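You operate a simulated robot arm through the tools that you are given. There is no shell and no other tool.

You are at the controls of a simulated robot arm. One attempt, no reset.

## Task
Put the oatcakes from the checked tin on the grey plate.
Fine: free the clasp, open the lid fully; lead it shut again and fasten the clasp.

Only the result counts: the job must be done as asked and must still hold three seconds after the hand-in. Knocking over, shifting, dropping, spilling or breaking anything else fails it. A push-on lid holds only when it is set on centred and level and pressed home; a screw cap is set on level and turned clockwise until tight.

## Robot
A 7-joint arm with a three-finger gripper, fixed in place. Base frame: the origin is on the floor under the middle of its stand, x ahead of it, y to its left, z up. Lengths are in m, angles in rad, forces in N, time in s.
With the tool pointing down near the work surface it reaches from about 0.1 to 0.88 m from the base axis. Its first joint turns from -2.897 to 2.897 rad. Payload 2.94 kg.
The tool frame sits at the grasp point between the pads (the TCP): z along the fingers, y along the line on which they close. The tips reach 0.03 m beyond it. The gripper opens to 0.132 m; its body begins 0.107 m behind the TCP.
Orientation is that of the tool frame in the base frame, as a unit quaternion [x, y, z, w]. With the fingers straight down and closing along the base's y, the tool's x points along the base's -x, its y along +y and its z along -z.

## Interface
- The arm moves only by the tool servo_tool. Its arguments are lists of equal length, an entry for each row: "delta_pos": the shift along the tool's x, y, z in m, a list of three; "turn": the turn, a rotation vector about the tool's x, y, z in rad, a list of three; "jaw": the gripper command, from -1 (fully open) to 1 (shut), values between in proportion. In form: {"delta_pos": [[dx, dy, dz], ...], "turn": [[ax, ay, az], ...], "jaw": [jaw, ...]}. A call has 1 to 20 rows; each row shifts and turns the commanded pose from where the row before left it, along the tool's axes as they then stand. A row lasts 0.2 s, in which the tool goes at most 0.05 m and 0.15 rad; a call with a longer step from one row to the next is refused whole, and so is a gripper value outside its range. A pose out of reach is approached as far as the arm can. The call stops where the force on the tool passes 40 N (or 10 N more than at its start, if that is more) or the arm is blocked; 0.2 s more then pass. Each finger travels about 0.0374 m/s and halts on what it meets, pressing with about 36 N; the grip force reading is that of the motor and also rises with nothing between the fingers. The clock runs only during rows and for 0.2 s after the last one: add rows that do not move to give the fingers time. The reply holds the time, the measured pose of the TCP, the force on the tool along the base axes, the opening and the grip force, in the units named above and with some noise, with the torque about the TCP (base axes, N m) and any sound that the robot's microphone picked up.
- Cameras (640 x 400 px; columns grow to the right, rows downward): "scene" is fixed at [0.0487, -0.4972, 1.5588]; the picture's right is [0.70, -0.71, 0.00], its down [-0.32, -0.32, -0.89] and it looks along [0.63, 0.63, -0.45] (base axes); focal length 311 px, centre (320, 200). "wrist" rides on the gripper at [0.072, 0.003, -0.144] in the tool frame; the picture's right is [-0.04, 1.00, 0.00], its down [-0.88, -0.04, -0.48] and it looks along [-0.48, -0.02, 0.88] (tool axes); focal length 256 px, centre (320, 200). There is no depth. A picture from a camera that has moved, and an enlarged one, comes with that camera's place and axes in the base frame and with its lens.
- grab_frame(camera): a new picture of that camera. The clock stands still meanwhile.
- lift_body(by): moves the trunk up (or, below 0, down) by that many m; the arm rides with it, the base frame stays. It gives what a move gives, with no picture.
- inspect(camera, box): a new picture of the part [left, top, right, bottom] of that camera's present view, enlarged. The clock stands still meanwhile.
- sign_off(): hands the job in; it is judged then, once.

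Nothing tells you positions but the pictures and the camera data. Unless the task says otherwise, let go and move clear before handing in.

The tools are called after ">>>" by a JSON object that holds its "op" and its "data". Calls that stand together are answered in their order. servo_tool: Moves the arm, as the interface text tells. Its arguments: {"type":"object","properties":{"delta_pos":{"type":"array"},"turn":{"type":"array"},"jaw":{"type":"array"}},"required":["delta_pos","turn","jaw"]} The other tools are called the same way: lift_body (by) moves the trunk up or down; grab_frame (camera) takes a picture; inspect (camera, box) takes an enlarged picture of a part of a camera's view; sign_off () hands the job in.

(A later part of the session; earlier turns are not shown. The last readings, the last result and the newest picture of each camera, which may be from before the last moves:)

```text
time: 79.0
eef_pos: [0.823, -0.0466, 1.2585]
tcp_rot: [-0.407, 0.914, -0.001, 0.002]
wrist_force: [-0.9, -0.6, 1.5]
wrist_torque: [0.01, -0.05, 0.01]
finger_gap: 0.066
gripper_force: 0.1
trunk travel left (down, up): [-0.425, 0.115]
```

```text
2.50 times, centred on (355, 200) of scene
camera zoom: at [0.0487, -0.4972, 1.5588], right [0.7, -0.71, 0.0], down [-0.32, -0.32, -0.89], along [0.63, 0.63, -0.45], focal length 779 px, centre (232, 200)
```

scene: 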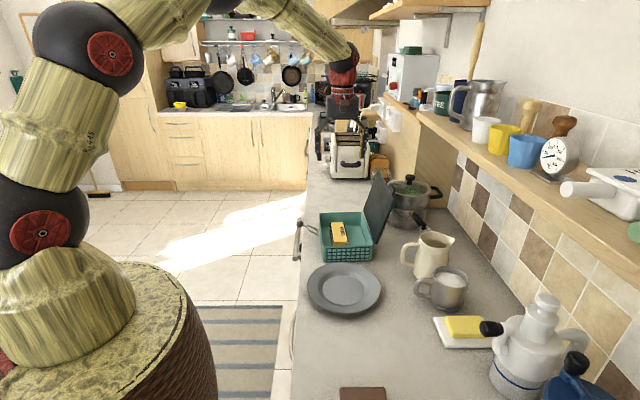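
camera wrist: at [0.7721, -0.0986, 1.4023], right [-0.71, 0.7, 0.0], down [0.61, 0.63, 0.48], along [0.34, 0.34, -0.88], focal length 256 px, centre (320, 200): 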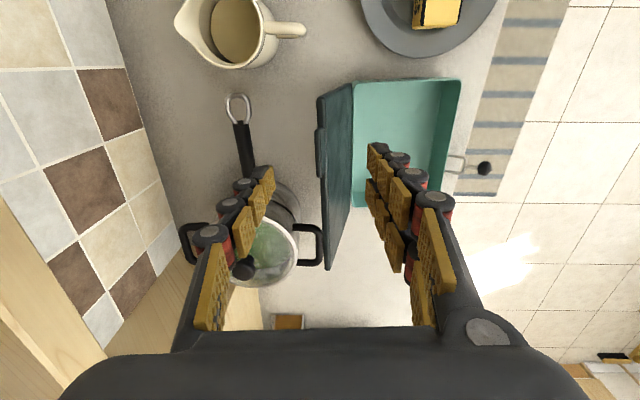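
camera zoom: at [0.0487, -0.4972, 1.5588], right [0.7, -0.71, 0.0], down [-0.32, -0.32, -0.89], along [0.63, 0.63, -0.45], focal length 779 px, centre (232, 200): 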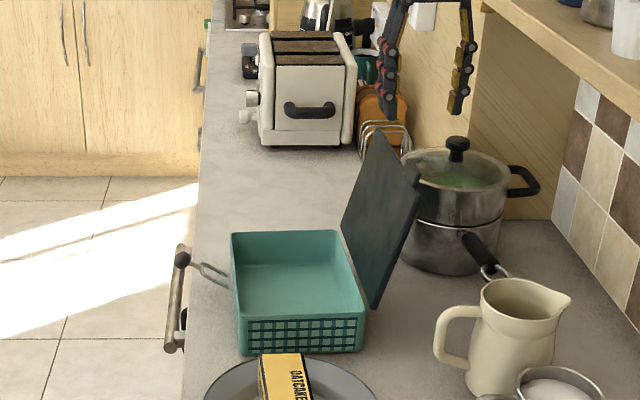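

>>> {"op": "servo_tool", "data": {"delta_pos": [[0, 0, 0], [0, 0, 0], [-0.0025, -0.01, 0.025], [-0.0025, -0.01, 0.025], [0, 0, 0]], "turn": [[-0.142, 0, 0], [-0.142, 0, 0], [0, 0, 0], [0, 0, 0], [0, 0, 0]], "jaw": [0.0, 0.0, 0.0, 0.0, 0.0]}}

>>> {"op": "grab_frame", "data": {"camera": "wrist"}}

>>> {"op": "inspect", "data": {"camera": "scene", "box": [310, 120, 420, 240]}}

```text
time: 80.2
eef_pos: [0.8305, -0.048, 1.2023]
tcp_rot: [-0.403, 0.904, 0.129, -0.056]
wrist_force: [1.2, -1.2, -0.3]
wrist_torque: [0.02, 0.06, -0.02]
finger_gap: 0.0655
gripper_force: 0.0
trunk travel left (down, up): [-0.425, 0.115]
```

```text
taken
camera wrist: at [0.8108, -0.1265, 1.3406], right [-0.68, 0.67, 0.28], down [0.71, 0.54, 0.45], along [0.15, 0.5, -0.85], focal length 256 px, centre (320, 200)
```

wrist: 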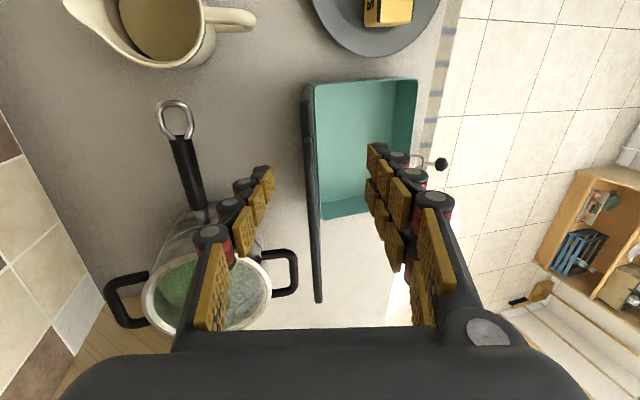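

```text
3.33 times, centred on (365, 180) of scene
camera zoom: at [0.0487, -0.4972, 1.5588], right [0.7, -0.71, 0.0], down [-0.32, -0.32, -0.89], along [0.63, 0.63, -0.45], focal length 1038 px, centre (170, 267)
```

zoom: 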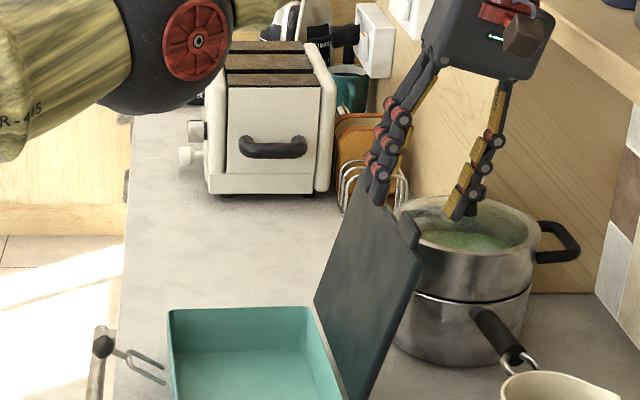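

>>> {"op": "servo_tool", "data": {"delta_pos": [[-0.0018, -0.0041, 0.0136], [-0.0018, -0.0041, 0.0136], [0, 0, 0]], "turn": [[0, 0, 0], [0, 0, 0], [0, 0, 0]], "jaw": [0.0, 0.0, 0.0]}}

>>> {"op": "inspect", "data": {"camera": "wrist", "box": [220, 80, 420, 330]}}

>>> {"op": "inspect", "data": {"camera": "scene", "box": [330, 140, 410, 220]}}

```text
time: 81.0
eef_pos: [0.8327, -0.0447, 1.1745]
tcp_rot: [-0.402, 0.905, 0.128, -0.057]
wrist_force: [-0.2, -0.6, 0.1]
wrist_torque: [0.04, -0.01, -0.01]
finger_gap: 0.0659
gripper_force: 0.1
trunk travel left (down, up): [-0.425, 0.115]
```

```text
1.60 times, centred on (320, 205) of wrist
camera zoom: at [0.8131, -0.1235, 1.3141], right [-0.68, 0.67, 0.28], down [0.71, 0.54, 0.45], along [0.15, 0.5, -0.85], focal length 410 px, centre (320, 192)
```

zoom: 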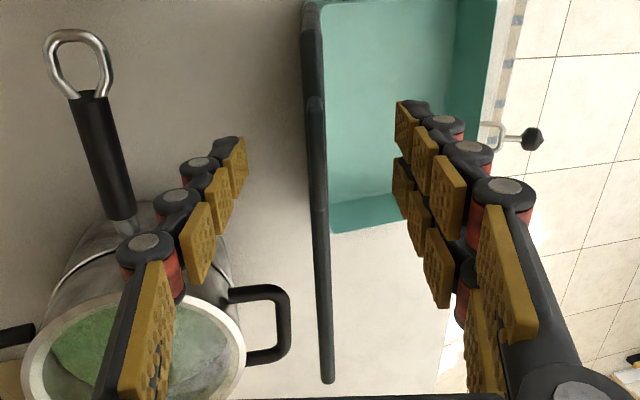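

```text
5.00 times, centred on (370, 180) of scene
camera zoom: at [0.0487, -0.4972, 1.5588], right [0.7, -0.71, 0.0], down [-0.32, -0.32, -0.89], along [0.63, 0.63, -0.45], focal length 1557 px, centre (70, 300)
```

zoom: 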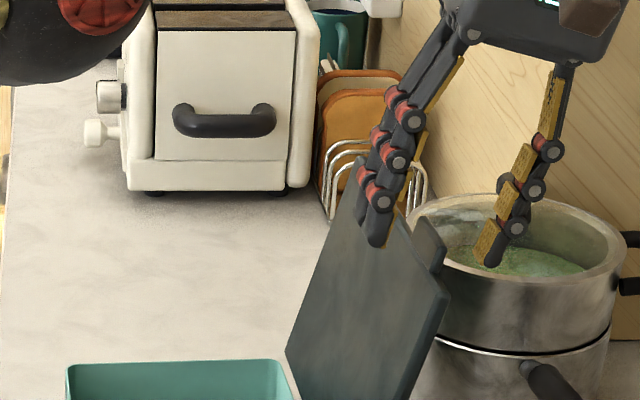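

>>> {"op": "servo_tool", "data": {"delta_pos": [[0, 0, 0], [0, 0, 0], [0, 0, 0], [0, 0, 0], [0, 0, 0], [0, 0, 0]], "turn": [[0, 0, 0], [0, 0, 0], [0, 0, 0], [0, 0, 0], [0, 0, 0], [0, 0, 0]], "jaw": [0.4, 0.6, 0.75, 0.88, 0.95, 0.95]}}

>>> {"op": "inspect", "data": {"camera": "wrist", "box": [220, 80, 420, 330]}}

>>> {"op": "inspect", "data": {"camera": "scene", "box": [300, 150, 410, 270]}}

```text
time: 82.4
eef_pos: [0.8344, -0.0453, 1.1754]
tcp_rot: [-0.403, 0.904, 0.129, -0.056]
wrist_force: [1.0, -0.3, -0.3]
wrist_torque: [-0.04, -0.09, -0.01]
finger_gap: 0.0065
gripper_force: 24.3
trunk travel left (down, up): [-0.425, 0.115]
```

```text
1.60 times, centred on (320, 205) of wrist
camera zoom: at [0.813, -0.1236, 1.314], right [-0.68, 0.67, 0.28], down [0.71, 0.54, 0.45], along [0.15, 0.5, -0.85], focal length 410 px, centre (320, 192)
```

zoom: 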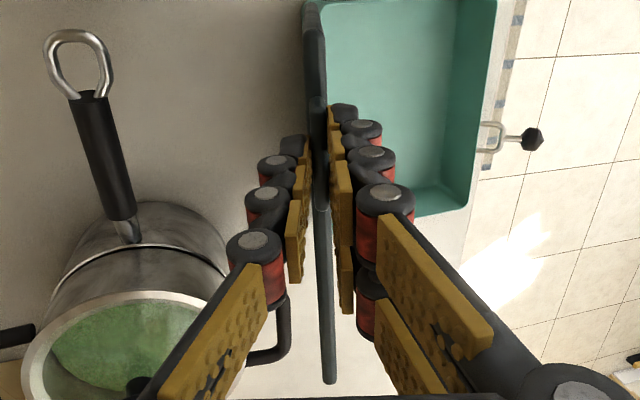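

```text
3.33 times, centred on (355, 210) of scene
camera zoom: at [0.0487, -0.4972, 1.5588], right [0.7, -0.71, 0.0], down [-0.32, -0.32, -0.89], along [0.63, 0.63, -0.45], focal length 1038 px, centre (203, 167)
```

zoom: 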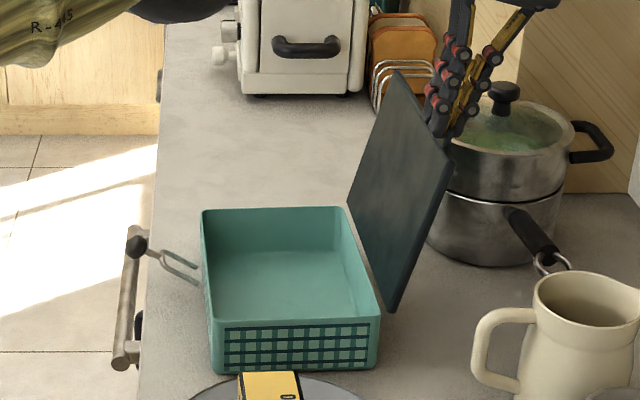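

Gripped again. I'll lead the lid closed along the arc in checked stages.

>>> {"op": "servo_tool", "data": {"delta_pos": [[0, 0.0101, 0.0003], [0, 0.0101, 0.0003], [0, 0.0201, 0.001], [0, 0.0201, 0.001], [0, 0.0201, 0.001], [0, 0, 0]], "turn": [[0.05, 0, 0], [0.05, 0, 0], [0.1, 0, 0], [0.1, 0, 0], [0.1, 0, 0], [0, 0, 0]], "jaw": [0.95, 0.95, 0.95, 0.95, 0.95, 0.95]}}

>>> {"op": "inspect", "data": {"camera": "scene", "box": [300, 150, 410, 270]}}

```text
time: 83.8
eef_pos: [0.7764, 0.0074, 1.1799]
tcp_rot: [-0.406, 0.912, -0.054, 0.024]
wrist_force: [0.5, -1.1, -0.1]
wrist_torque: [-0.13, 0.12, 0.08]
finger_gap: 0.0063
gripper_force: 34.6
trunk travel left (down, up): [-0.425, 0.115]
```

```text
3.33 times, centred on (355, 210) of scene
camera zoom: at [0.0487, -0.4972, 1.5588], right [0.7, -0.71, 0.0], down [-0.32, -0.32, -0.89], along [0.63, 0.63, -0.45], focal length 1038 px, centre (203, 167)
```

zoom: 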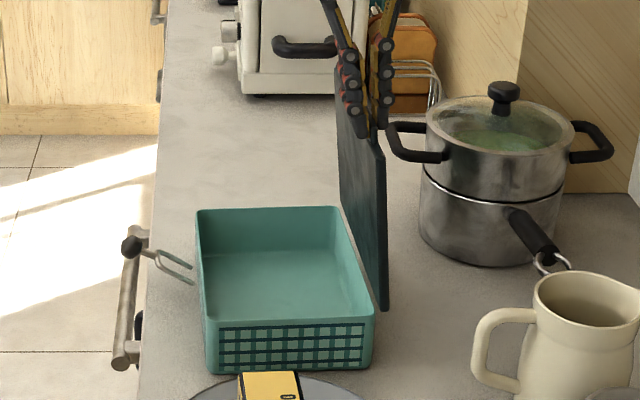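

>>> {"op": "servo_tool", "data": {"delta_pos": [[0, 0.0195, 0.001], [0, 0.0195, 0.001], [0, 0.0195, 0.001], [0, 0, 0]], "turn": [[0.1, 0, 0], [0.1, 0, 0], [0.1, 0, 0], [0, 0, 0]], "jaw": [0.95, 0.95, 0.95, 0.95]}}

>>> {"op": "inspect", "data": {"camera": "scene", "box": [300, 150, 410, 270]}}

```text
time: 84.8
eef_pos: [0.7328, 0.0472, 1.1668]
tcp_rot: [-0.397, 0.894, -0.19, 0.085]
wrist_force: [-0.7, 0.1, 1.3]
wrist_torque: [0.38, -0.32, 0.23]
finger_gap: 0.0064
gripper_force: 34.7
trunk travel left (down, up): [-0.425, 0.115]
```

```text
3.33 times, centred on (355, 210) of scene
camera zoom: at [0.0487, -0.4972, 1.5588], right [0.7, -0.71, 0.0], down [-0.32, -0.32, -0.89], along [0.63, 0.63, -0.45], focal length 1038 px, centre (203, 167)
```

zoom: 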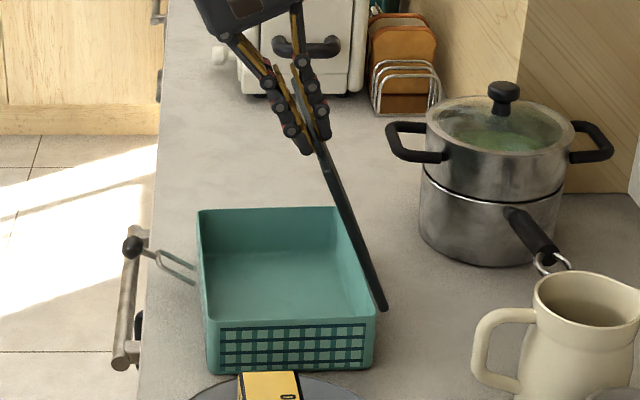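

>>> {"op": "servo_tool", "data": {"delta_pos": [[0, 0.0197, 0.001], [0, 0.0197, 0.001], [0, 0.0197, 0.001], [0, 0.0197, 0.001], [0, 0, 0]], "turn": [[0.1, 0, 0], [0.1, 0, 0], [0.1, 0, 0], [0.1, 0, 0], [0, 0, 0]], "jaw": [0.95, 0.95, 0.95, 0.95, 0.95]}}

>>> {"op": "inspect", "data": {"camera": "scene", "box": [300, 150, 410, 270]}}

```text
time: 86.0
eef_pos: [0.6842, 0.0899, 1.1208]
tcp_rot: [-0.373, 0.838, -0.363, 0.162]
wrist_force: [-0.3, -0.5, -0.1]
wrist_torque: [0.1, -0.01, -0.05]
finger_gap: 0.0067
gripper_force: 34.5
trunk travel left (down, up): [-0.425, 0.115]
```

```text
3.33 times, centred on (355, 210) of scene
camera zoom: at [0.0487, -0.4972, 1.5588], right [0.7, -0.71, 0.0], down [-0.32, -0.32, -0.89], along [0.63, 0.63, -0.45], focal length 1038 px, centre (203, 167)
```

zoom: 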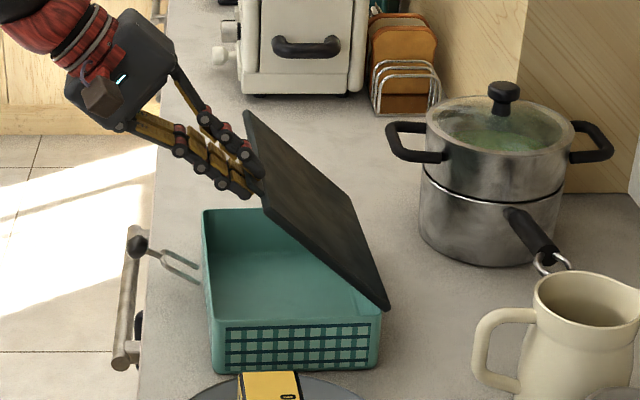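

>>> {"op": "servo_tool", "data": {"delta_pos": [[0, 0.02, 0.001], [0, 0.02, 0.001], [0, 0.02, 0.001], [0, 0.02, 0.001], [0, 0, 0]], "turn": [[0.1, 0, 0], [0.1, 0, 0], [0.1, 0, 0], [0.1, 0, 0], [0, 0, 0]], "jaw": [0.95, 0.95, 0.95, 0.95, 0.95]}}

>>> {"op": "inspect", "data": {"camera": "scene", "box": [300, 150, 410, 270]}}

```text
time: 87.2
eef_pos: [0.6541, 0.1196, 1.0529]
tcp_rot: [-0.332, 0.749, -0.524, 0.234]
wrist_force: [0.0, 0.2, 0.6]
wrist_torque: [0.04, 0.0, 0.12]
finger_gap: 0.0066
gripper_force: 34.6
trunk travel left (down, up): [-0.425, 0.115]
```

```text
3.33 times, centred on (355, 210) of scene
camera zoom: at [0.0487, -0.4972, 1.5588], right [0.7, -0.71, 0.0], down [-0.32, -0.32, -0.89], along [0.63, 0.63, -0.45], focal length 1038 px, centre (203, 167)
```

zoom: 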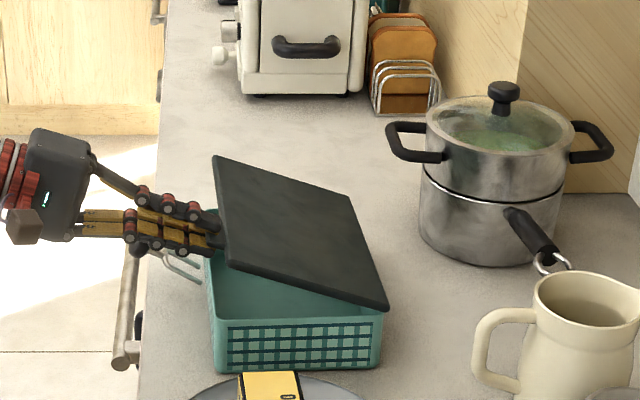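

>>> {"op": "servo_tool", "data": {"delta_pos": [[0, 0.02, 0.001], [0, 0.02, 0.001], [0, 0.0101, 0.0003], [0, 0, 0]], "turn": [[0.1, 0, 0], [0.1, 0, 0], [0.05, 0, 0], [0, 0, 0]], "jaw": [0.95, 0.95, 0.95, 0.95]}}

>>> {"op": "inspect", "data": {"camera": "scene", "box": [305, 200, 385, 270]}}

>>> {"op": "grab_frame", "data": {"camera": "wrist"}}

```text
time: 88.2
eef_pos: [0.6453, 0.1225, 1.0042]
tcp_rot: [-0.302, 0.678, -0.612, 0.273]
wrist_force: [-0.5, -0.6, -0.8]
wrist_torque: [0.09, 0.09, 0.07]
finger_gap: 0.0066
gripper_force: 35.1
trunk travel left (down, up): [-0.425, 0.115]
```

```text
5.71 times, centred on (345, 235) of scene
camera zoom: at [0.0487, -0.4972, 1.5588], right [0.7, -0.71, 0.0], down [-0.32, -0.32, -0.89], along [0.63, 0.63, -0.45], focal length 1780 px, centre (177, 0)
```

zoom: 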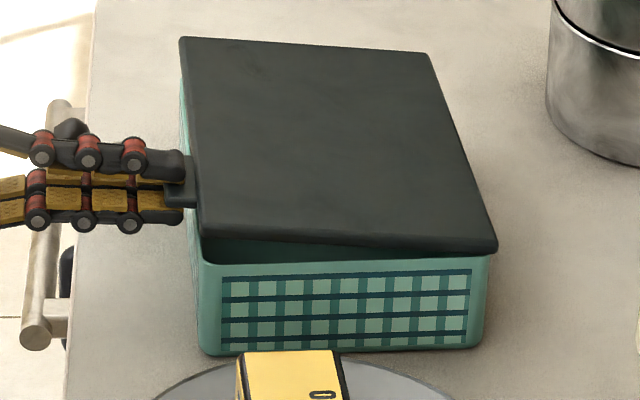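

```text
taken
camera wrist: at [0.4908, 0.1661, 1.0149], right [-0.05, 0.1, -0.99], down [0.24, 0.97, 0.09], along [0.97, -0.23, -0.07], focal length 256 px, centre (320, 200)
```

wrist: 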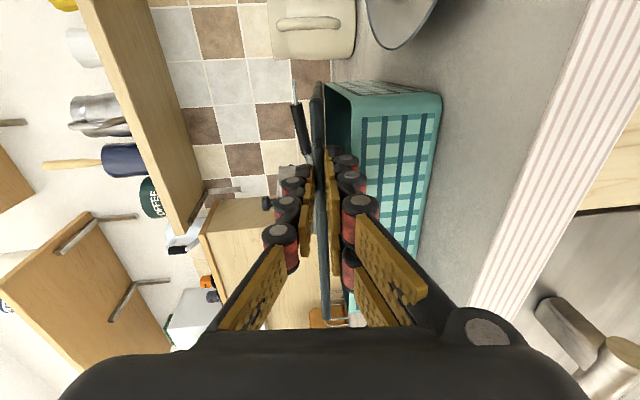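

>>> {"op": "servo_tool", "data": {"delta_pos": [[0, 0.0101, 0.0003], [0, 0.0081, 0.0003], [0, 0, 0]], "turn": [[0.05, 0, 0], [0.04, 0, 0], [0, 0, 0]], "jaw": [0.95, 0.95, 0.95]}}

>>> {"op": "inspect", "data": {"camera": "scene", "box": [305, 200, 385, 270]}}

```text
time: 89.0
eef_pos: [0.644, 0.124, 0.9851]
tcp_rot: [-0.289, 0.65, -0.641, 0.287]
wrist_force: [-0.3, 0.1, -0.3]
wrist_torque: [0.08, 0.12, 0.06]
finger_gap: 0.0068
gripper_force: 34.5
trunk travel left (down, up): [-0.425, 0.115]
```

```text
5.71 times, centred on (345, 235) of scene
camera zoom: at [0.0487, -0.4972, 1.5588], right [0.7, -0.71, 0.0], down [-0.32, -0.32, -0.89], along [0.63, 0.63, -0.45], focal length 1780 px, centre (177, 0)
```

zoom: 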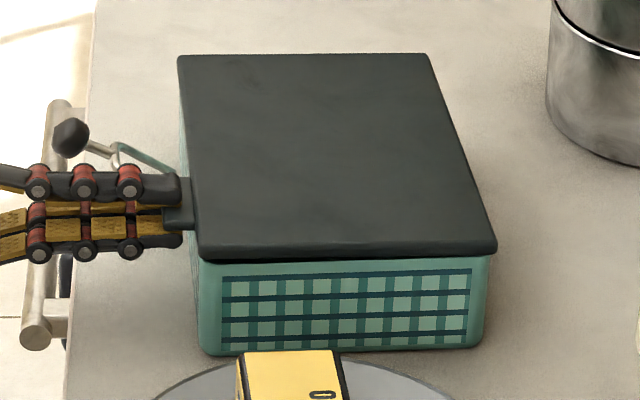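

>>> {"op": "servo_tool", "data": {"delta_pos": [[0, 0.004, 0], [0, 0.0015, 0], [0, 0, 0]], "turn": [[0.018, 0, 0], [0.005, 0, 0], [0, 0, 0]], "jaw": [0.95, 0.95, 0.95]}}

>>> {"op": "inspect", "data": {"camera": "scene", "box": [305, 200, 385, 270]}}

>>> {"op": "inspect", "data": {"camera": "wrist", "box": [280, 60, 440, 300]}}

```text
time: 89.8
eef_pos: [0.6449, 0.1248, 0.9803]
tcp_rot: [0.285, -0.643, 0.649, -0.289]
wrist_force: [-2.2, -0.9, 3.0]
wrist_torque: [-0.11, 0.08, -0.25]
finger_gap: 0.0067
gripper_force: 34.7
trunk travel left (down, up): [-0.425, 0.115]
```

```text
5.71 times, centred on (345, 235) of scene
camera zoom: at [0.0487, -0.4972, 1.5588], right [0.7, -0.71, 0.0], down [-0.32, -0.32, -0.89], along [0.63, 0.63, -0.45], focal length 1780 px, centre (177, 0)
```

zoom: 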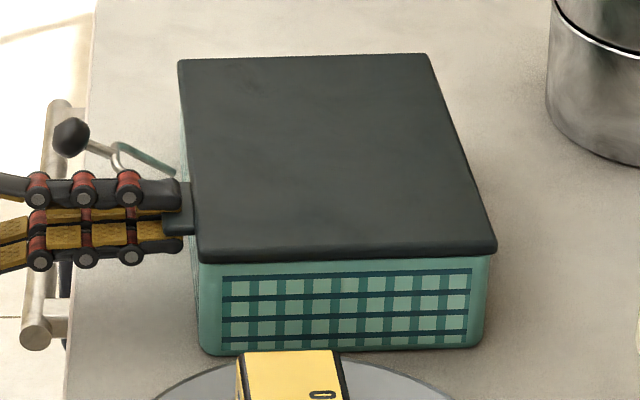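

```text
1.67 times, centred on (360, 180) of wrist
camera zoom: at [0.49, 0.1677, 0.9763], right [0.04, 0.03, -1.0], down [0.23, 0.97, 0.03], along [0.97, -0.24, 0.03], focal length 427 px, centre (253, 233)
```

zoom: 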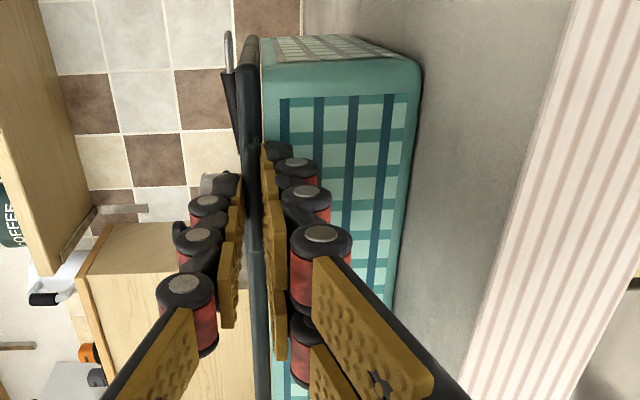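

The lid is shut and the tin is within about 5 mm of its original pose. I'll make a tiny correction with the grip, then release the tab and back straight off.

>>> {"op": "servo_tool", "data": {"delta_pos": [[-0.002, 0, -0.001], [-0.002, 0, -0.001], [0, 0, 0], [0, 0, 0], [0, 0, 0], [0, 0, 0], [0, 0, 0]], "turn": [[0, 0, 0], [0, 0, 0], [0, 0, 0], [0, 0, 0], [0, 0, 0], [0, 0, 0], [0, 0, 0]], "jaw": [0.95, 0.95, 0.95, 0.8, 0.6, 0.4, 0.3]}}

>>> {"op": "inspect", "data": {"camera": "scene", "box": [305, 200, 385, 270]}}

>>> {"op": "inspect", "data": {"camera": "wrist", "box": [280, 60, 440, 300]}}

```text
time: 91.4
eef_pos: [0.6464, 0.1289, 0.9804]
tcp_rot: [0.286, -0.643, 0.649, -0.289]
wrist_force: [-0.8, 0.5, 0.5]
wrist_torque: [0.0, 0.01, 0.02]
finger_gap: 0.0463
gripper_force: 0.1
trunk travel left (down, up): [-0.425, 0.115]
```

```text
5.71 times, centred on (345, 235) of scene
camera zoom: at [0.0487, -0.4972, 1.5588], right [0.7, -0.71, 0.0], down [-0.32, -0.32, -0.89], along [0.63, 0.63, -0.45], focal length 1780 px, centre (177, 0)
```

zoom: 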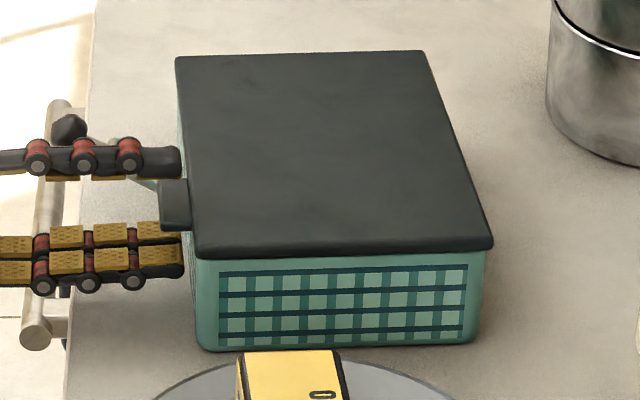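

```text
1.67 times, centred on (360, 180) of wrist
camera zoom: at [0.4917, 0.1718, 0.9759], right [0.04, 0.03, -1.0], down [0.23, 0.97, 0.03], along [0.97, -0.23, 0.03], focal length 427 px, centre (253, 233)
```

zoom: 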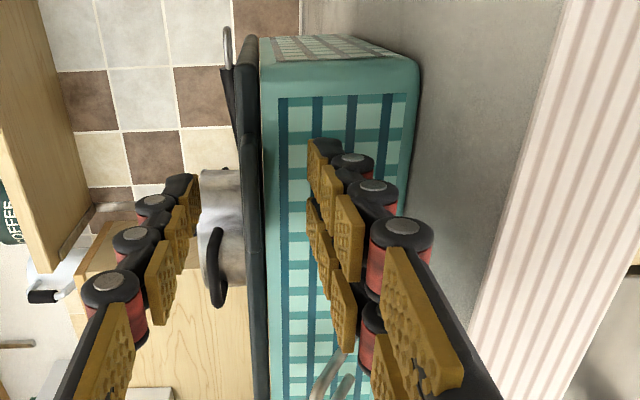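

The tin sits at its original pose with the lid level. I'll retreat straight back, then roll the tool back for the clasp.

>>> {"op": "servo_tool", "data": {"delta_pos": [[0, 0, -0.03], [0, 0, -0.03], [0, 0, -0.04], [0, -0.03, 0], [0, -0.03, 0], [0, 0, 0]], "turn": [[0, 0, 0], [0, 0, 0], [0, 0, 0], [0, 0, 0], [0, 0, 0], [0, 0, 0]], "jaw": [0.3, 0.3, 0.3, 0.3, 0.3, 0.3]}}

>>> {"op": "servo_tool", "data": {"delta_pos": [[0, 0, 0], [0, 0, 0], [0, 0, 0], [0, 0, 0], [0, 0, 0], [0, 0, 0], [0, 0, 0], [0, 0, 0], [0, 0, 0], [0, 0, 0], [0, 0, 0], [0, 0, 0], [0, 0, 0], [0, 0, 0], [0, 0, 0], [0, 0, 0], [0, 0, 0], [0, 0, 0]], "turn": [[0, 0, 0.1428], [0, 0, 0.1428], [0, 0, 0.1428], [0, 0, 0.1428], [0, 0, 0.1428], [0, 0, 0.1428], [0, 0, 0.1428], [0, 0, 0.1428], [0, 0, 0.1428], [0, 0, 0.1428], [0, 0, 0.1428], [0, 0.13, 0], [0, 0.13, 0], [0, 0.13, 0], [0, 0.13, 0], [0, 0.13, 0], [0, 0.13, 0], [0, 0, 0]], "jaw": [0.2, 0.2, 0.2, 0.2, 0.2, 0.2, 0.2, 0.2, 0.2, 0.2, 0.2, 0.2, 0.2, 0.2, 0.2, 0.2, 0.2, 0.2]}}

>>> {"op": "grab_frame", "data": {"camera": "wrist"}}

>>> {"op": "inspect", "data": {"camera": "scene", "box": [270, 180, 400, 290]}}

```text
time: 92.8
eef_pos: [0.57, 0.1969, 1.039]
tcp_rot: [0.287, -0.642, 0.649, -0.29]
wrist_force: [-0.4, 0.1, 0.7]
wrist_torque: [0.01, -0.03, -0.02]
finger_gap: 0.0462
gripper_force: 0.1
trunk travel left (down, up): [-0.425, 0.115]
```

```text
time: 96.6
eef_pos: [0.5699, 0.1973, 1.0391]
tcp_rot: [0.33, 0.86, -0.139, 0.363]
wrist_force: [0.1, -0.5, -0.5]
wrist_torque: [0.02, 0.04, 0.0]
finger_gap: 0.0529
gripper_force: 0.1
trunk travel left (down, up): [-0.425, 0.115]
```

```text
taken
camera wrist: at [0.4598, 0.3022, 1.0874], right [0.69, 0.72, 0.03], down [0.18, -0.21, 0.96], along [0.7, -0.66, -0.27], focal length 256 px, centre (320, 200)
```

wrist: 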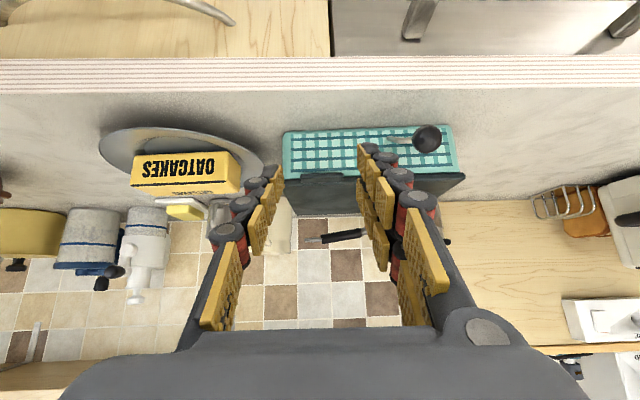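

```text
3.64 times, centred on (335, 235) of scene
camera zoom: at [0.0487, -0.4972, 1.5588], right [0.7, -0.71, 0.0], down [-0.32, -0.32, -0.89], along [0.63, 0.63, -0.45], focal length 1132 px, centre (266, 73)
```

zoom: 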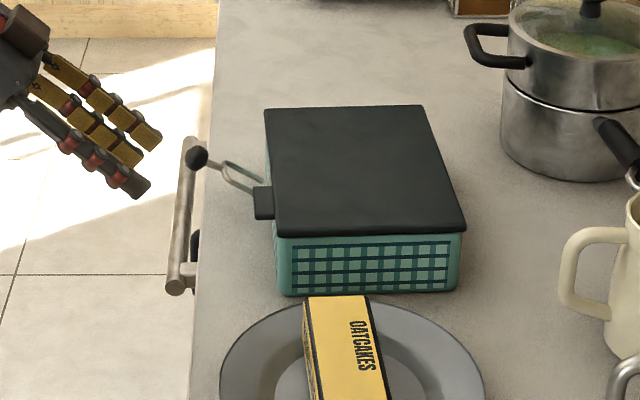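

>>> {"op": "servo_tool", "data": {"delta_pos": [[0.0022, 0.0342, -0.0016], [0.0022, 0.0342, -0.0016], [0.0022, 0.0342, -0.0016], [0, 0, 0]], "turn": [[0, 0, 0], [0, 0, 0], [0, 0, 0], [0, 0, 0]], "jaw": [0.1, 0.1, 0.1, 0.1]}}

>>> {"op": "grab_frame", "data": {"camera": "wrist"}}

>>> {"op": "inspect", "data": {"camera": "wrist", "box": [220, 110, 420, 240]}}

```text
time: 97.6
eef_pos: [0.6343, 0.28, 1.0376]
tcp_rot: [0.33, 0.859, -0.14, 0.364]
wrist_force: [0.7, 0.2, -0.3]
wrist_torque: [0.0, -0.03, -0.03]
finger_gap: 0.0592
gripper_force: 0.1
trunk travel left (down, up): [-0.425, 0.115]
```

```text
taken
camera wrist: at [0.5215, 0.3838, 1.0857], right [0.69, 0.72, 0.03], down [0.17, -0.21, 0.96], along [0.7, -0.66, -0.27], focal length 256 px, centre (320, 200)
```

wrist: 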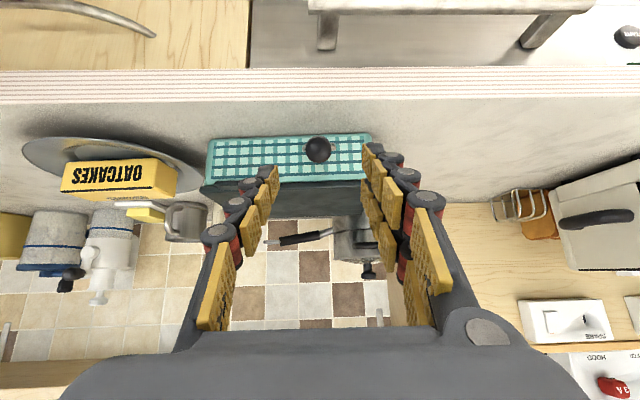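

```text
3.08 times, centred on (320, 175) of wrist
camera zoom: at [0.5215, 0.3838, 1.0857], right [0.69, 0.72, 0.03], down [0.17, -0.21, 0.96], along [0.7, -0.66, -0.27], focal length 788 px, centre (320, 277)
```

zoom: 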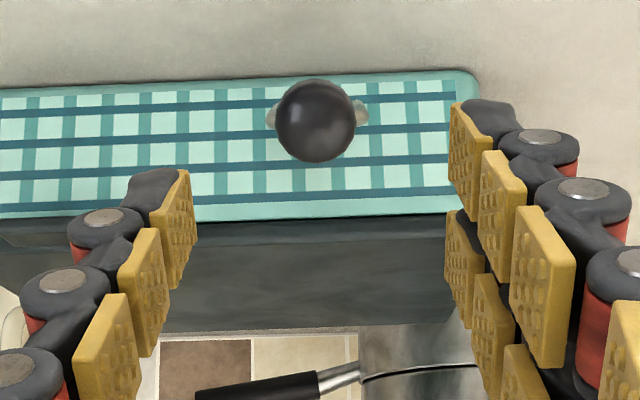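

>>> {"op": "servo_tool", "data": {"delta_pos": [[0, -0.001, 0.03], [0, 0, 0.03], [0, 0, 0.019], [0, 0, 0]], "turn": [[0, 0, 0], [0, 0, 0], [0, 0, 0], [0, 0, 0]], "jaw": [0.1, 0.1, 0.1, 0.1]}}

>>> {"op": "inspect", "data": {"camera": "wrist", "box": [220, 110, 420, 260]}}

>>> {"op": "inspect", "data": {"camera": "scene", "box": [290, 190, 370, 260]}}

```text
time: 98.6
eef_pos: [0.6753, 0.2385, 0.9834]
tcp_rot: [0.33, 0.86, -0.139, 0.364]
wrist_force: [-0.3, -1.2, -0.2]
wrist_torque: [-0.01, 0.0, 0.0]
finger_gap: 0.0594
gripper_force: 0.0
trunk travel left (down, up): [-0.425, 0.115]
```

```text
2.67 times, centred on (320, 185) of wrist
camera zoom: at [0.5631, 0.3445, 1.0314], right [0.69, 0.72, 0.03], down [0.17, -0.21, 0.96], along [0.7, -0.66, -0.27], focal length 683 px, centre (320, 240)
```

zoom: 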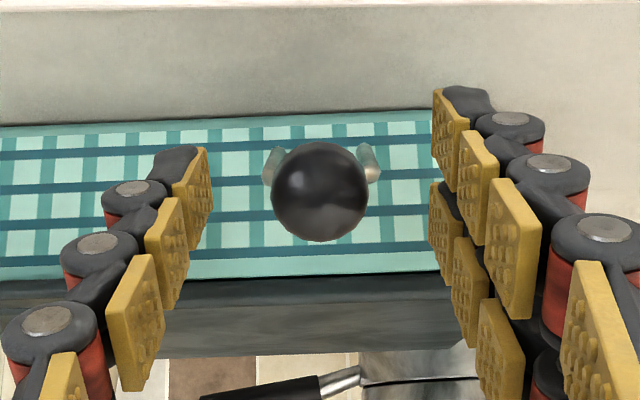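

```text
5.71 times, centred on (330, 225) of scene
camera zoom: at [0.0487, -0.4972, 1.5588], right [0.7, -0.71, 0.0], down [-0.32, -0.32, -0.89], along [0.63, 0.63, -0.45], focal length 1780 px, centre (263, 57)
```

zoom: 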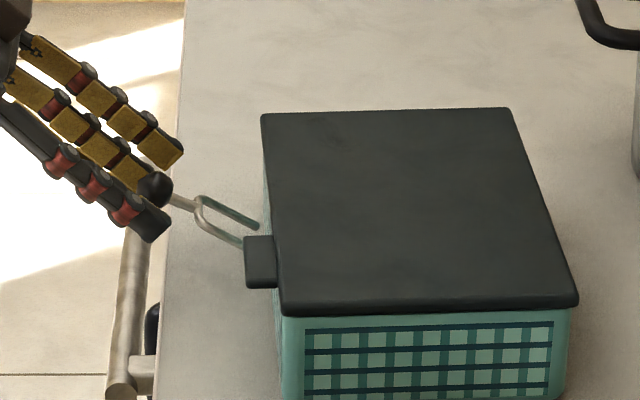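

>>> {"op": "servo_tool", "data": {"delta_pos": [[0, 0, 0], [0, 0, 0], [0, 0, 0], [0, 0, 0], [0, 0, 0]], "turn": [[0, 0, 0], [0, 0, 0], [0, 0, 0], [0, 0, 0], [0, 0, 0]], "jaw": [0.4, 0.6, 0.75, 0.8, 0.8]}}

>>> {"op": "inspect", "data": {"camera": "wrist", "box": [220, 110, 420, 260]}}

>>> {"op": "inspect", "data": {"camera": "scene", "box": [290, 190, 370, 260]}}

```text
time: 99.8
eef_pos: [0.6749, 0.2389, 0.9828]
tcp_rot: [0.33, 0.86, -0.14, 0.364]
wrist_force: [0.7, -0.3, -0.1]
wrist_torque: [-0.05, 0.03, 0.04]
finger_gap: 0.0243
gripper_force: 32.7
trunk travel left (down, up): [-0.425, 0.115]
```

```text
2.67 times, centred on (320, 185) of wrist
camera zoom: at [0.5631, 0.3445, 1.0314], right [0.69, 0.72, 0.03], down [0.17, -0.21, 0.96], along [0.7, -0.66, -0.27], focal length 683 px, centre (320, 240)
```

zoom: 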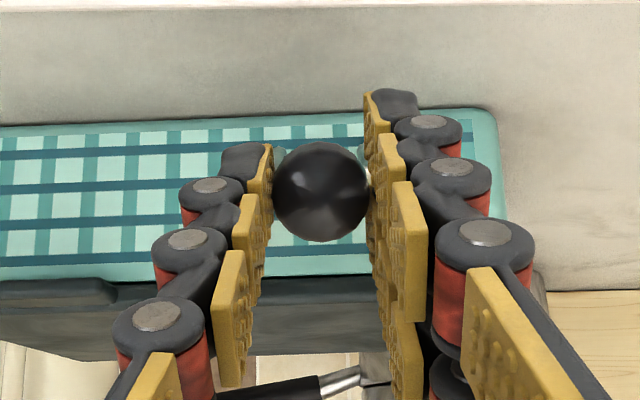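

```text
5.71 times, centred on (330, 225) of scene
camera zoom: at [0.0487, -0.4972, 1.5588], right [0.7, -0.71, 0.0], down [-0.32, -0.32, -0.89], along [0.63, 0.63, -0.45], focal length 1780 px, centre (263, 57)
```

zoom: 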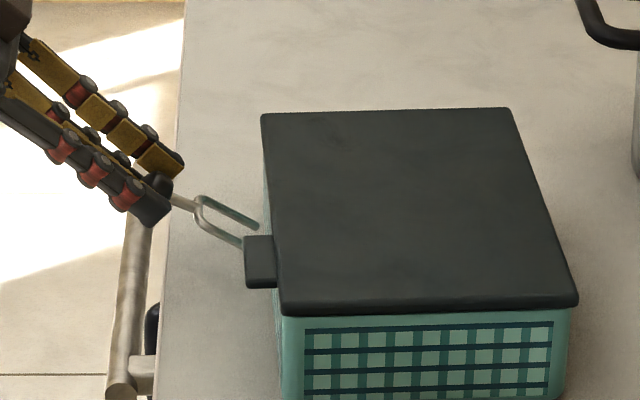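

The ball is gripped. I'll swing the clasp back up along its arc.

>>> {"op": "servo_tool", "data": {"delta_pos": [[-0.0097, 0, -0.0018], [-0.0097, 0, -0.0018], [-0.0097, 0, -0.0018], [-0.0097, 0, -0.0018], [0, 0, 0]], "turn": [[0, 0.1, 0], [0, 0.1, 0], [0, 0.1, 0], [0, 0.1, 0], [0, 0, 0]], "jaw": [0.8, 0.8, 0.8, 0.8, 0.8]}}

>>> {"op": "inspect", "data": {"camera": "scene", "box": [290, 190, 370, 260]}}

```text
time: 101.0
eef_pos: [0.695, 0.2204, 1.0112]
tcp_rot: [0.351, 0.915, -0.07, 0.187]
wrist_force: [-0.6, 0.4, 1.0]
wrist_torque: [0.01, 0.11, 0.0]
finger_gap: 0.0238
gripper_force: 35.5
trunk travel left (down, up): [-0.425, 0.115]
```

```text
5.71 times, centred on (330, 225) of scene
camera zoom: at [0.0487, -0.4972, 1.5588], right [0.7, -0.71, 0.0], down [-0.32, -0.32, -0.89], along [0.63, 0.63, -0.45], focal length 1780 px, centre (263, 57)
```

zoom: 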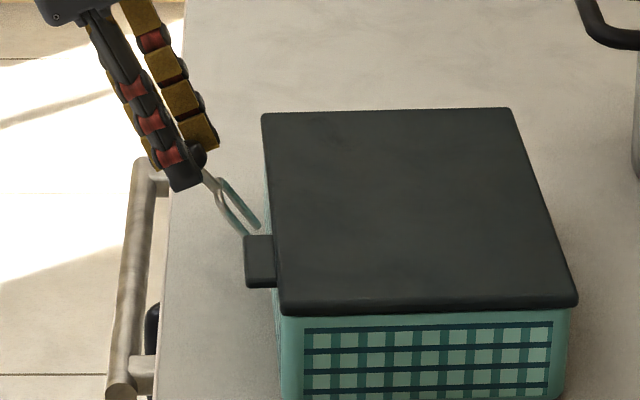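

>>> {"op": "servo_tool", "data": {"delta_pos": [[-0.0097, 0, -0.0018], [-0.0097, 0, -0.0018], [-0.0097, 0, -0.0018], [-0.0048, 0, -0.0011], [0, 0, 0]], "turn": [[0, 0.1, 0], [0, 0.1, 0], [0, 0.1, 0], [0, 0.05, 0], [0, 0, 0]], "jaw": [0.8, 0.8, 0.8, 0.8, 0.8]}}

>>> {"op": "inspect", "data": {"camera": "scene", "box": [290, 190, 370, 260]}}

>>> {"op": "inspect", "data": {"camera": "wrist", "box": [220, 110, 420, 260]}}

```text
time: 102.2
eef_pos: [0.717, 0.2017, 1.027]
tcp_rot: [0.358, 0.933, -0.009, 0.024]
wrist_force: [-0.4, -0.5, -0.1]
wrist_torque: [0.11, 0.09, 0.01]
finger_gap: 0.024
gripper_force: 36.2
trunk travel left (down, up): [-0.425, 0.115]
```

```text
5.71 times, centred on (330, 225) of scene
camera zoom: at [0.0487, -0.4972, 1.5588], right [0.7, -0.71, 0.0], down [-0.32, -0.32, -0.89], along [0.63, 0.63, -0.45], focal length 1780 px, centre (263, 57)
```

zoom: 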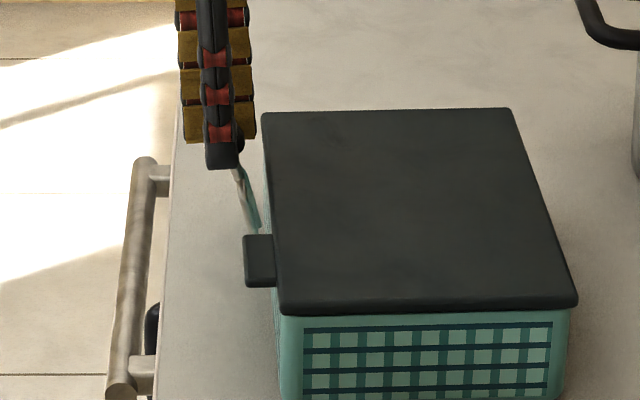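

```text
2.67 times, centred on (320, 185) of wrist
camera zoom: at [0.6613, 0.2564, 1.1665], right [0.7, 0.71, 0.0], down [0.61, -0.6, 0.52], along [0.37, -0.36, -0.85], focal length 683 px, centre (320, 240)
```

zoom: 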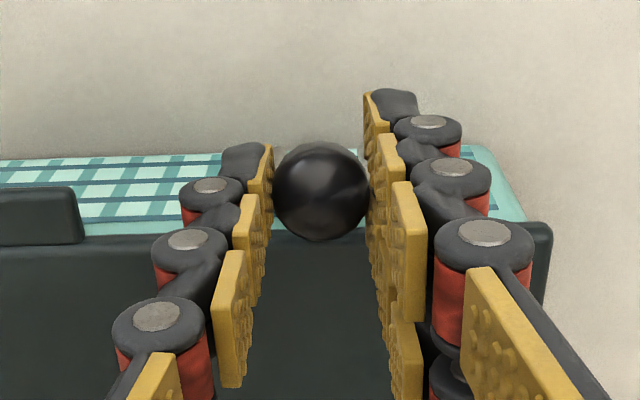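

>>> {"op": "servo_tool", "data": {"delta_pos": [[-0.0048, 0, -0.0009], [-0.0048, 0, -0.0009], [0, 0, 0]], "turn": [[0, 0.05, 0], [0, 0.05, 0], [0, 0, 0]], "jaw": [0.8, 0.8, 0.8]}}

>>> {"op": "inspect", "data": {"camera": "scene", "box": [290, 190, 370, 260]}}

>>> {"op": "inspect", "data": {"camera": "wrist", "box": [220, 110, 420, 260]}}

```text
time: 103.0
eef_pos: [0.7253, 0.1954, 1.0284]
tcp_rot: [0.359, 0.933, 0.009, -0.023]
wrist_force: [-0.1, 0.2, -0.2]
wrist_torque: [0.12, 0.08, 0.01]
finger_gap: 0.0243
gripper_force: 36.0
trunk travel left (down, up): [-0.425, 0.115]
```

```text
5.71 times, centred on (330, 225) of scene
camera zoom: at [0.0487, -0.4972, 1.5588], right [0.7, -0.71, 0.0], down [-0.32, -0.32, -0.89], along [0.63, 0.63, -0.45], focal length 1780 px, centre (263, 57)
```

zoom: 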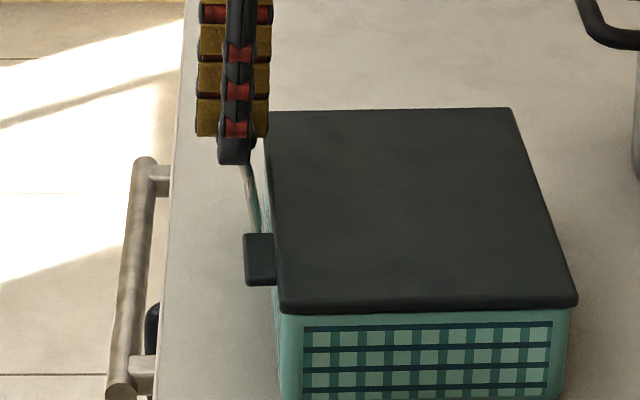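

```text
2.67 times, centred on (320, 185) of wrist
camera zoom: at [0.6794, 0.2407, 1.1762], right [0.7, 0.71, 0.0], down [0.64, -0.63, 0.43], along [0.31, -0.3, -0.9], focal length 683 px, centre (320, 240)
```

zoom: 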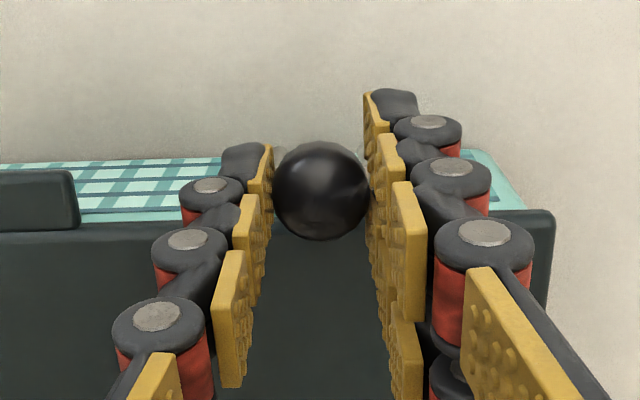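

>>> {"op": "servo_tool", "data": {"delta_pos": [[-0.0029, 0, -0.0005], [0, 0, 0]], "turn": [[0, 0.03, 0], [0, 0, 0]], "jaw": [0.8, 0.8]}}

>>> {"op": "inspect", "data": {"camera": "scene", "box": [290, 190, 370, 260]}}

```text
time: 103.6
eef_pos: [0.7261, 0.1923, 1.029]
tcp_rot: [0.358, 0.933, 0.015, -0.036]
wrist_force: [0.5, 0.2, 0.4]
wrist_torque: [-0.1, -0.16, 0.02]
finger_gap: 0.024
gripper_force: 36.4
trunk travel left (down, up): [-0.425, 0.115]
```

```text
5.71 times, centred on (330, 225) of scene
camera zoom: at [0.0487, -0.4972, 1.5588], right [0.7, -0.71, 0.0], down [-0.32, -0.32, -0.89], along [0.63, 0.63, -0.45], focal length 1780 px, centre (263, 57)
```

zoom: 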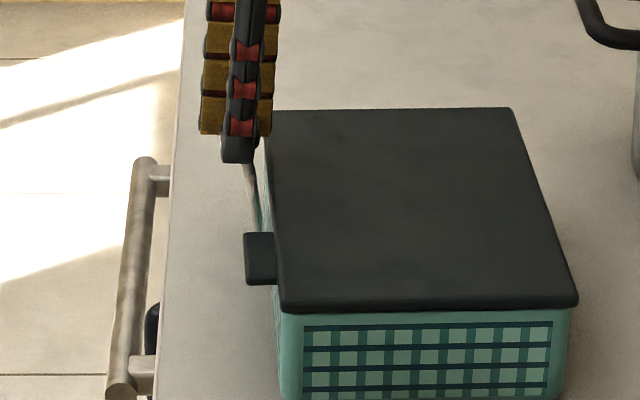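

>>> {"op": "servo_tool", "data": {"delta_pos": [[-0.0029, 0, -0.0005], [0, 0, 0]], "turn": [[0, 0.03, 0], [0, 0, 0]], "jaw": [0.8, 0.8]}}

>>> {"op": "inspect", "data": {"camera": "scene", "box": [290, 190, 370, 260]}}

```text
time: 104.2
eef_pos: [0.7288, 0.1921, 1.0309]
tcp_rot: [0.357, 0.933, 0.019, -0.05]
wrist_force: [-2.5, 2.7, 3.3]
wrist_torque: [-0.52, -0.56, 0.03]
finger_gap: 0.0241
gripper_force: 35.6
trunk travel left (down, up): [-0.425, 0.115]
```

```text
5.71 times, centred on (330, 225) of scene
camera zoom: at [0.0487, -0.4972, 1.5588], right [0.7, -0.71, 0.0], down [-0.32, -0.32, -0.89], along [0.63, 0.63, -0.45], focal length 1780 px, centre (263, 57)
```

zoom: 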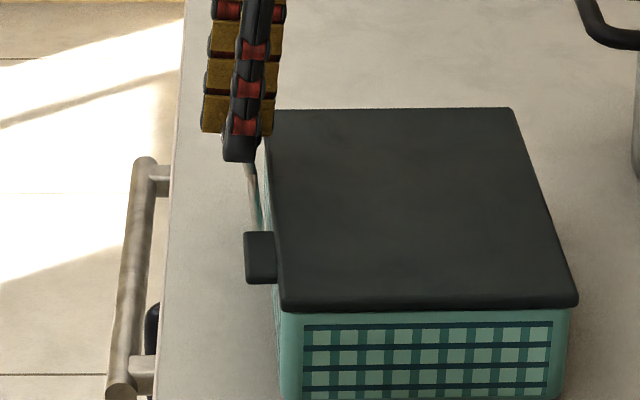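

The clasp has reached its closed stop with firm resistance. I'll release the ball, rise clear and verify.

>>> {"op": "servo_tool", "data": {"delta_pos": [[0, 0, 0], [0, 0, 0], [0, 0, 0], [0, 0, 0]], "turn": [[0, 0, 0], [0, 0, 0], [0, 0, 0], [0, 0, 0]], "jaw": [0.6, 0.4, 0.2, 0.1]}}

>>> {"op": "inspect", "data": {"camera": "wrist", "box": [220, 110, 420, 260]}}

>>> {"op": "servo_tool", "data": {"delta_pos": [[0, 0, -0.02], [0, 0, -0.03], [0, 0, -0.04], [0, 0, -0.04], [0, 0, 0]], "turn": [[0, 0, 0], [0, 0, 0], [0, 0, 0], [0, 0, 0], [0, 0, 0]], "jaw": [0.1, 0.1, 0.1, 0.1, 0.1]}}

>>> {"op": "inspect", "data": {"camera": "scene", "box": [305, 200, 385, 270]}}

>>> {"op": "inspect", "data": {"camera": "wrist", "box": [180, 90, 420, 260]}}

```text
time: 105.2
eef_pos: [0.7296, 0.1912, 1.0297]
tcp_rot: [0.358, 0.932, 0.02, -0.051]
wrist_force: [0.1, 0.9, -0.1]
wrist_torque: [0.01, 0.02, -0.01]
finger_gap: 0.0593
gripper_force: 0.0
trunk travel left (down, up): [-0.425, 0.115]
```

```text
2.67 times, centred on (320, 185) of wrist
camera zoom: at [0.69, 0.231, 1.1809], right [0.7, 0.71, 0.0], down [0.66, -0.65, 0.38], along [0.27, -0.27, -0.93], focal length 683 px, centre (320, 240)
```

zoom: 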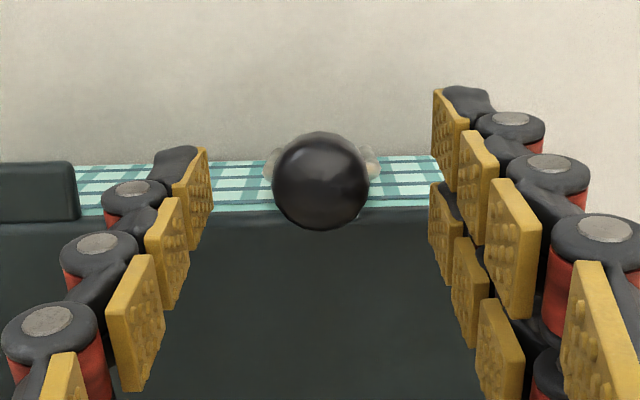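

```text
time: 106.4
eef_pos: [0.7419, 0.1816, 1.1578]
tcp_rot: [0.358, 0.932, 0.02, -0.05]
wrist_force: [0.7, 0.6, 0.9]
wrist_torque: [-0.02, 0.01, 0.02]
finger_gap: 0.059
gripper_force: 0.0
trunk travel left (down, up): [-0.425, 0.115]
```

```text
5.71 times, centred on (345, 235) of scene
camera zoom: at [0.0487, -0.4972, 1.5588], right [0.7, -0.71, 0.0], down [-0.32, -0.32, -0.89], along [0.63, 0.63, -0.45], focal length 1780 px, centre (177, 0)
```

zoom: 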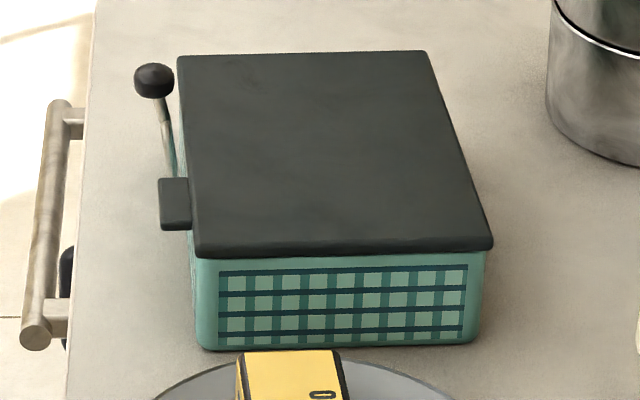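

```text
2.35 times, centred on (300, 175) of wrist
camera zoom: at [0.7027, 0.2217, 1.3089], right [0.7, 0.71, -0.01], down [0.66, -0.65, 0.38], along [0.27, -0.27, -0.93], focal length 602 px, centre (367, 259)
```

zoom: 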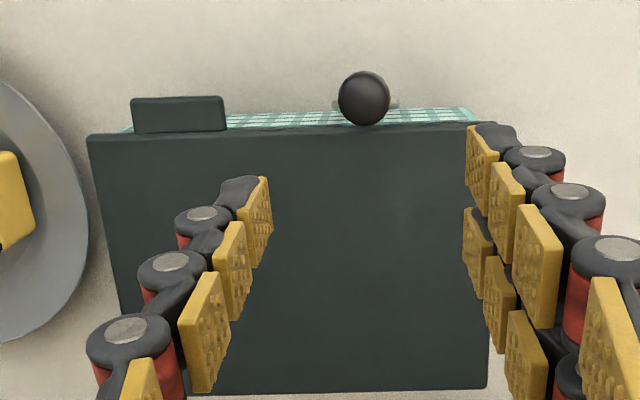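

>>> {"op": "inspect", "data": {"camera": "scene", "box": [305, 205, 355, 245]}}

>>> {"op": "grab_frame", "data": {"camera": "scene"}}

```text
10.00 times, centred on (330, 225) of scene
camera zoom: at [0.0487, -0.4972, 1.5588], right [0.7, -0.71, 0.0], down [-0.32, -0.32, -0.89], along [0.63, 0.63, -0.45], focal length 3114 px, centre (220, -50)
```

zoom: 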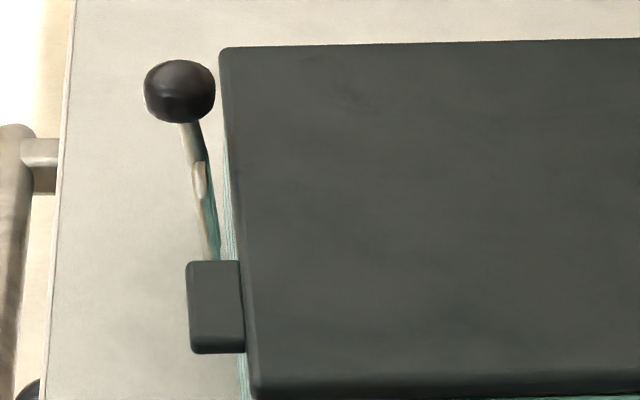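

```text
taken
```

scene: 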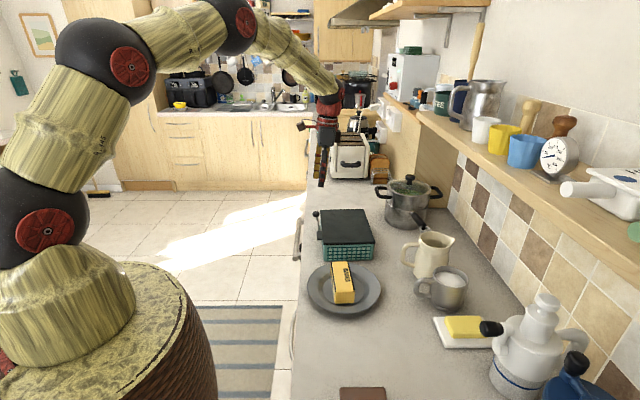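

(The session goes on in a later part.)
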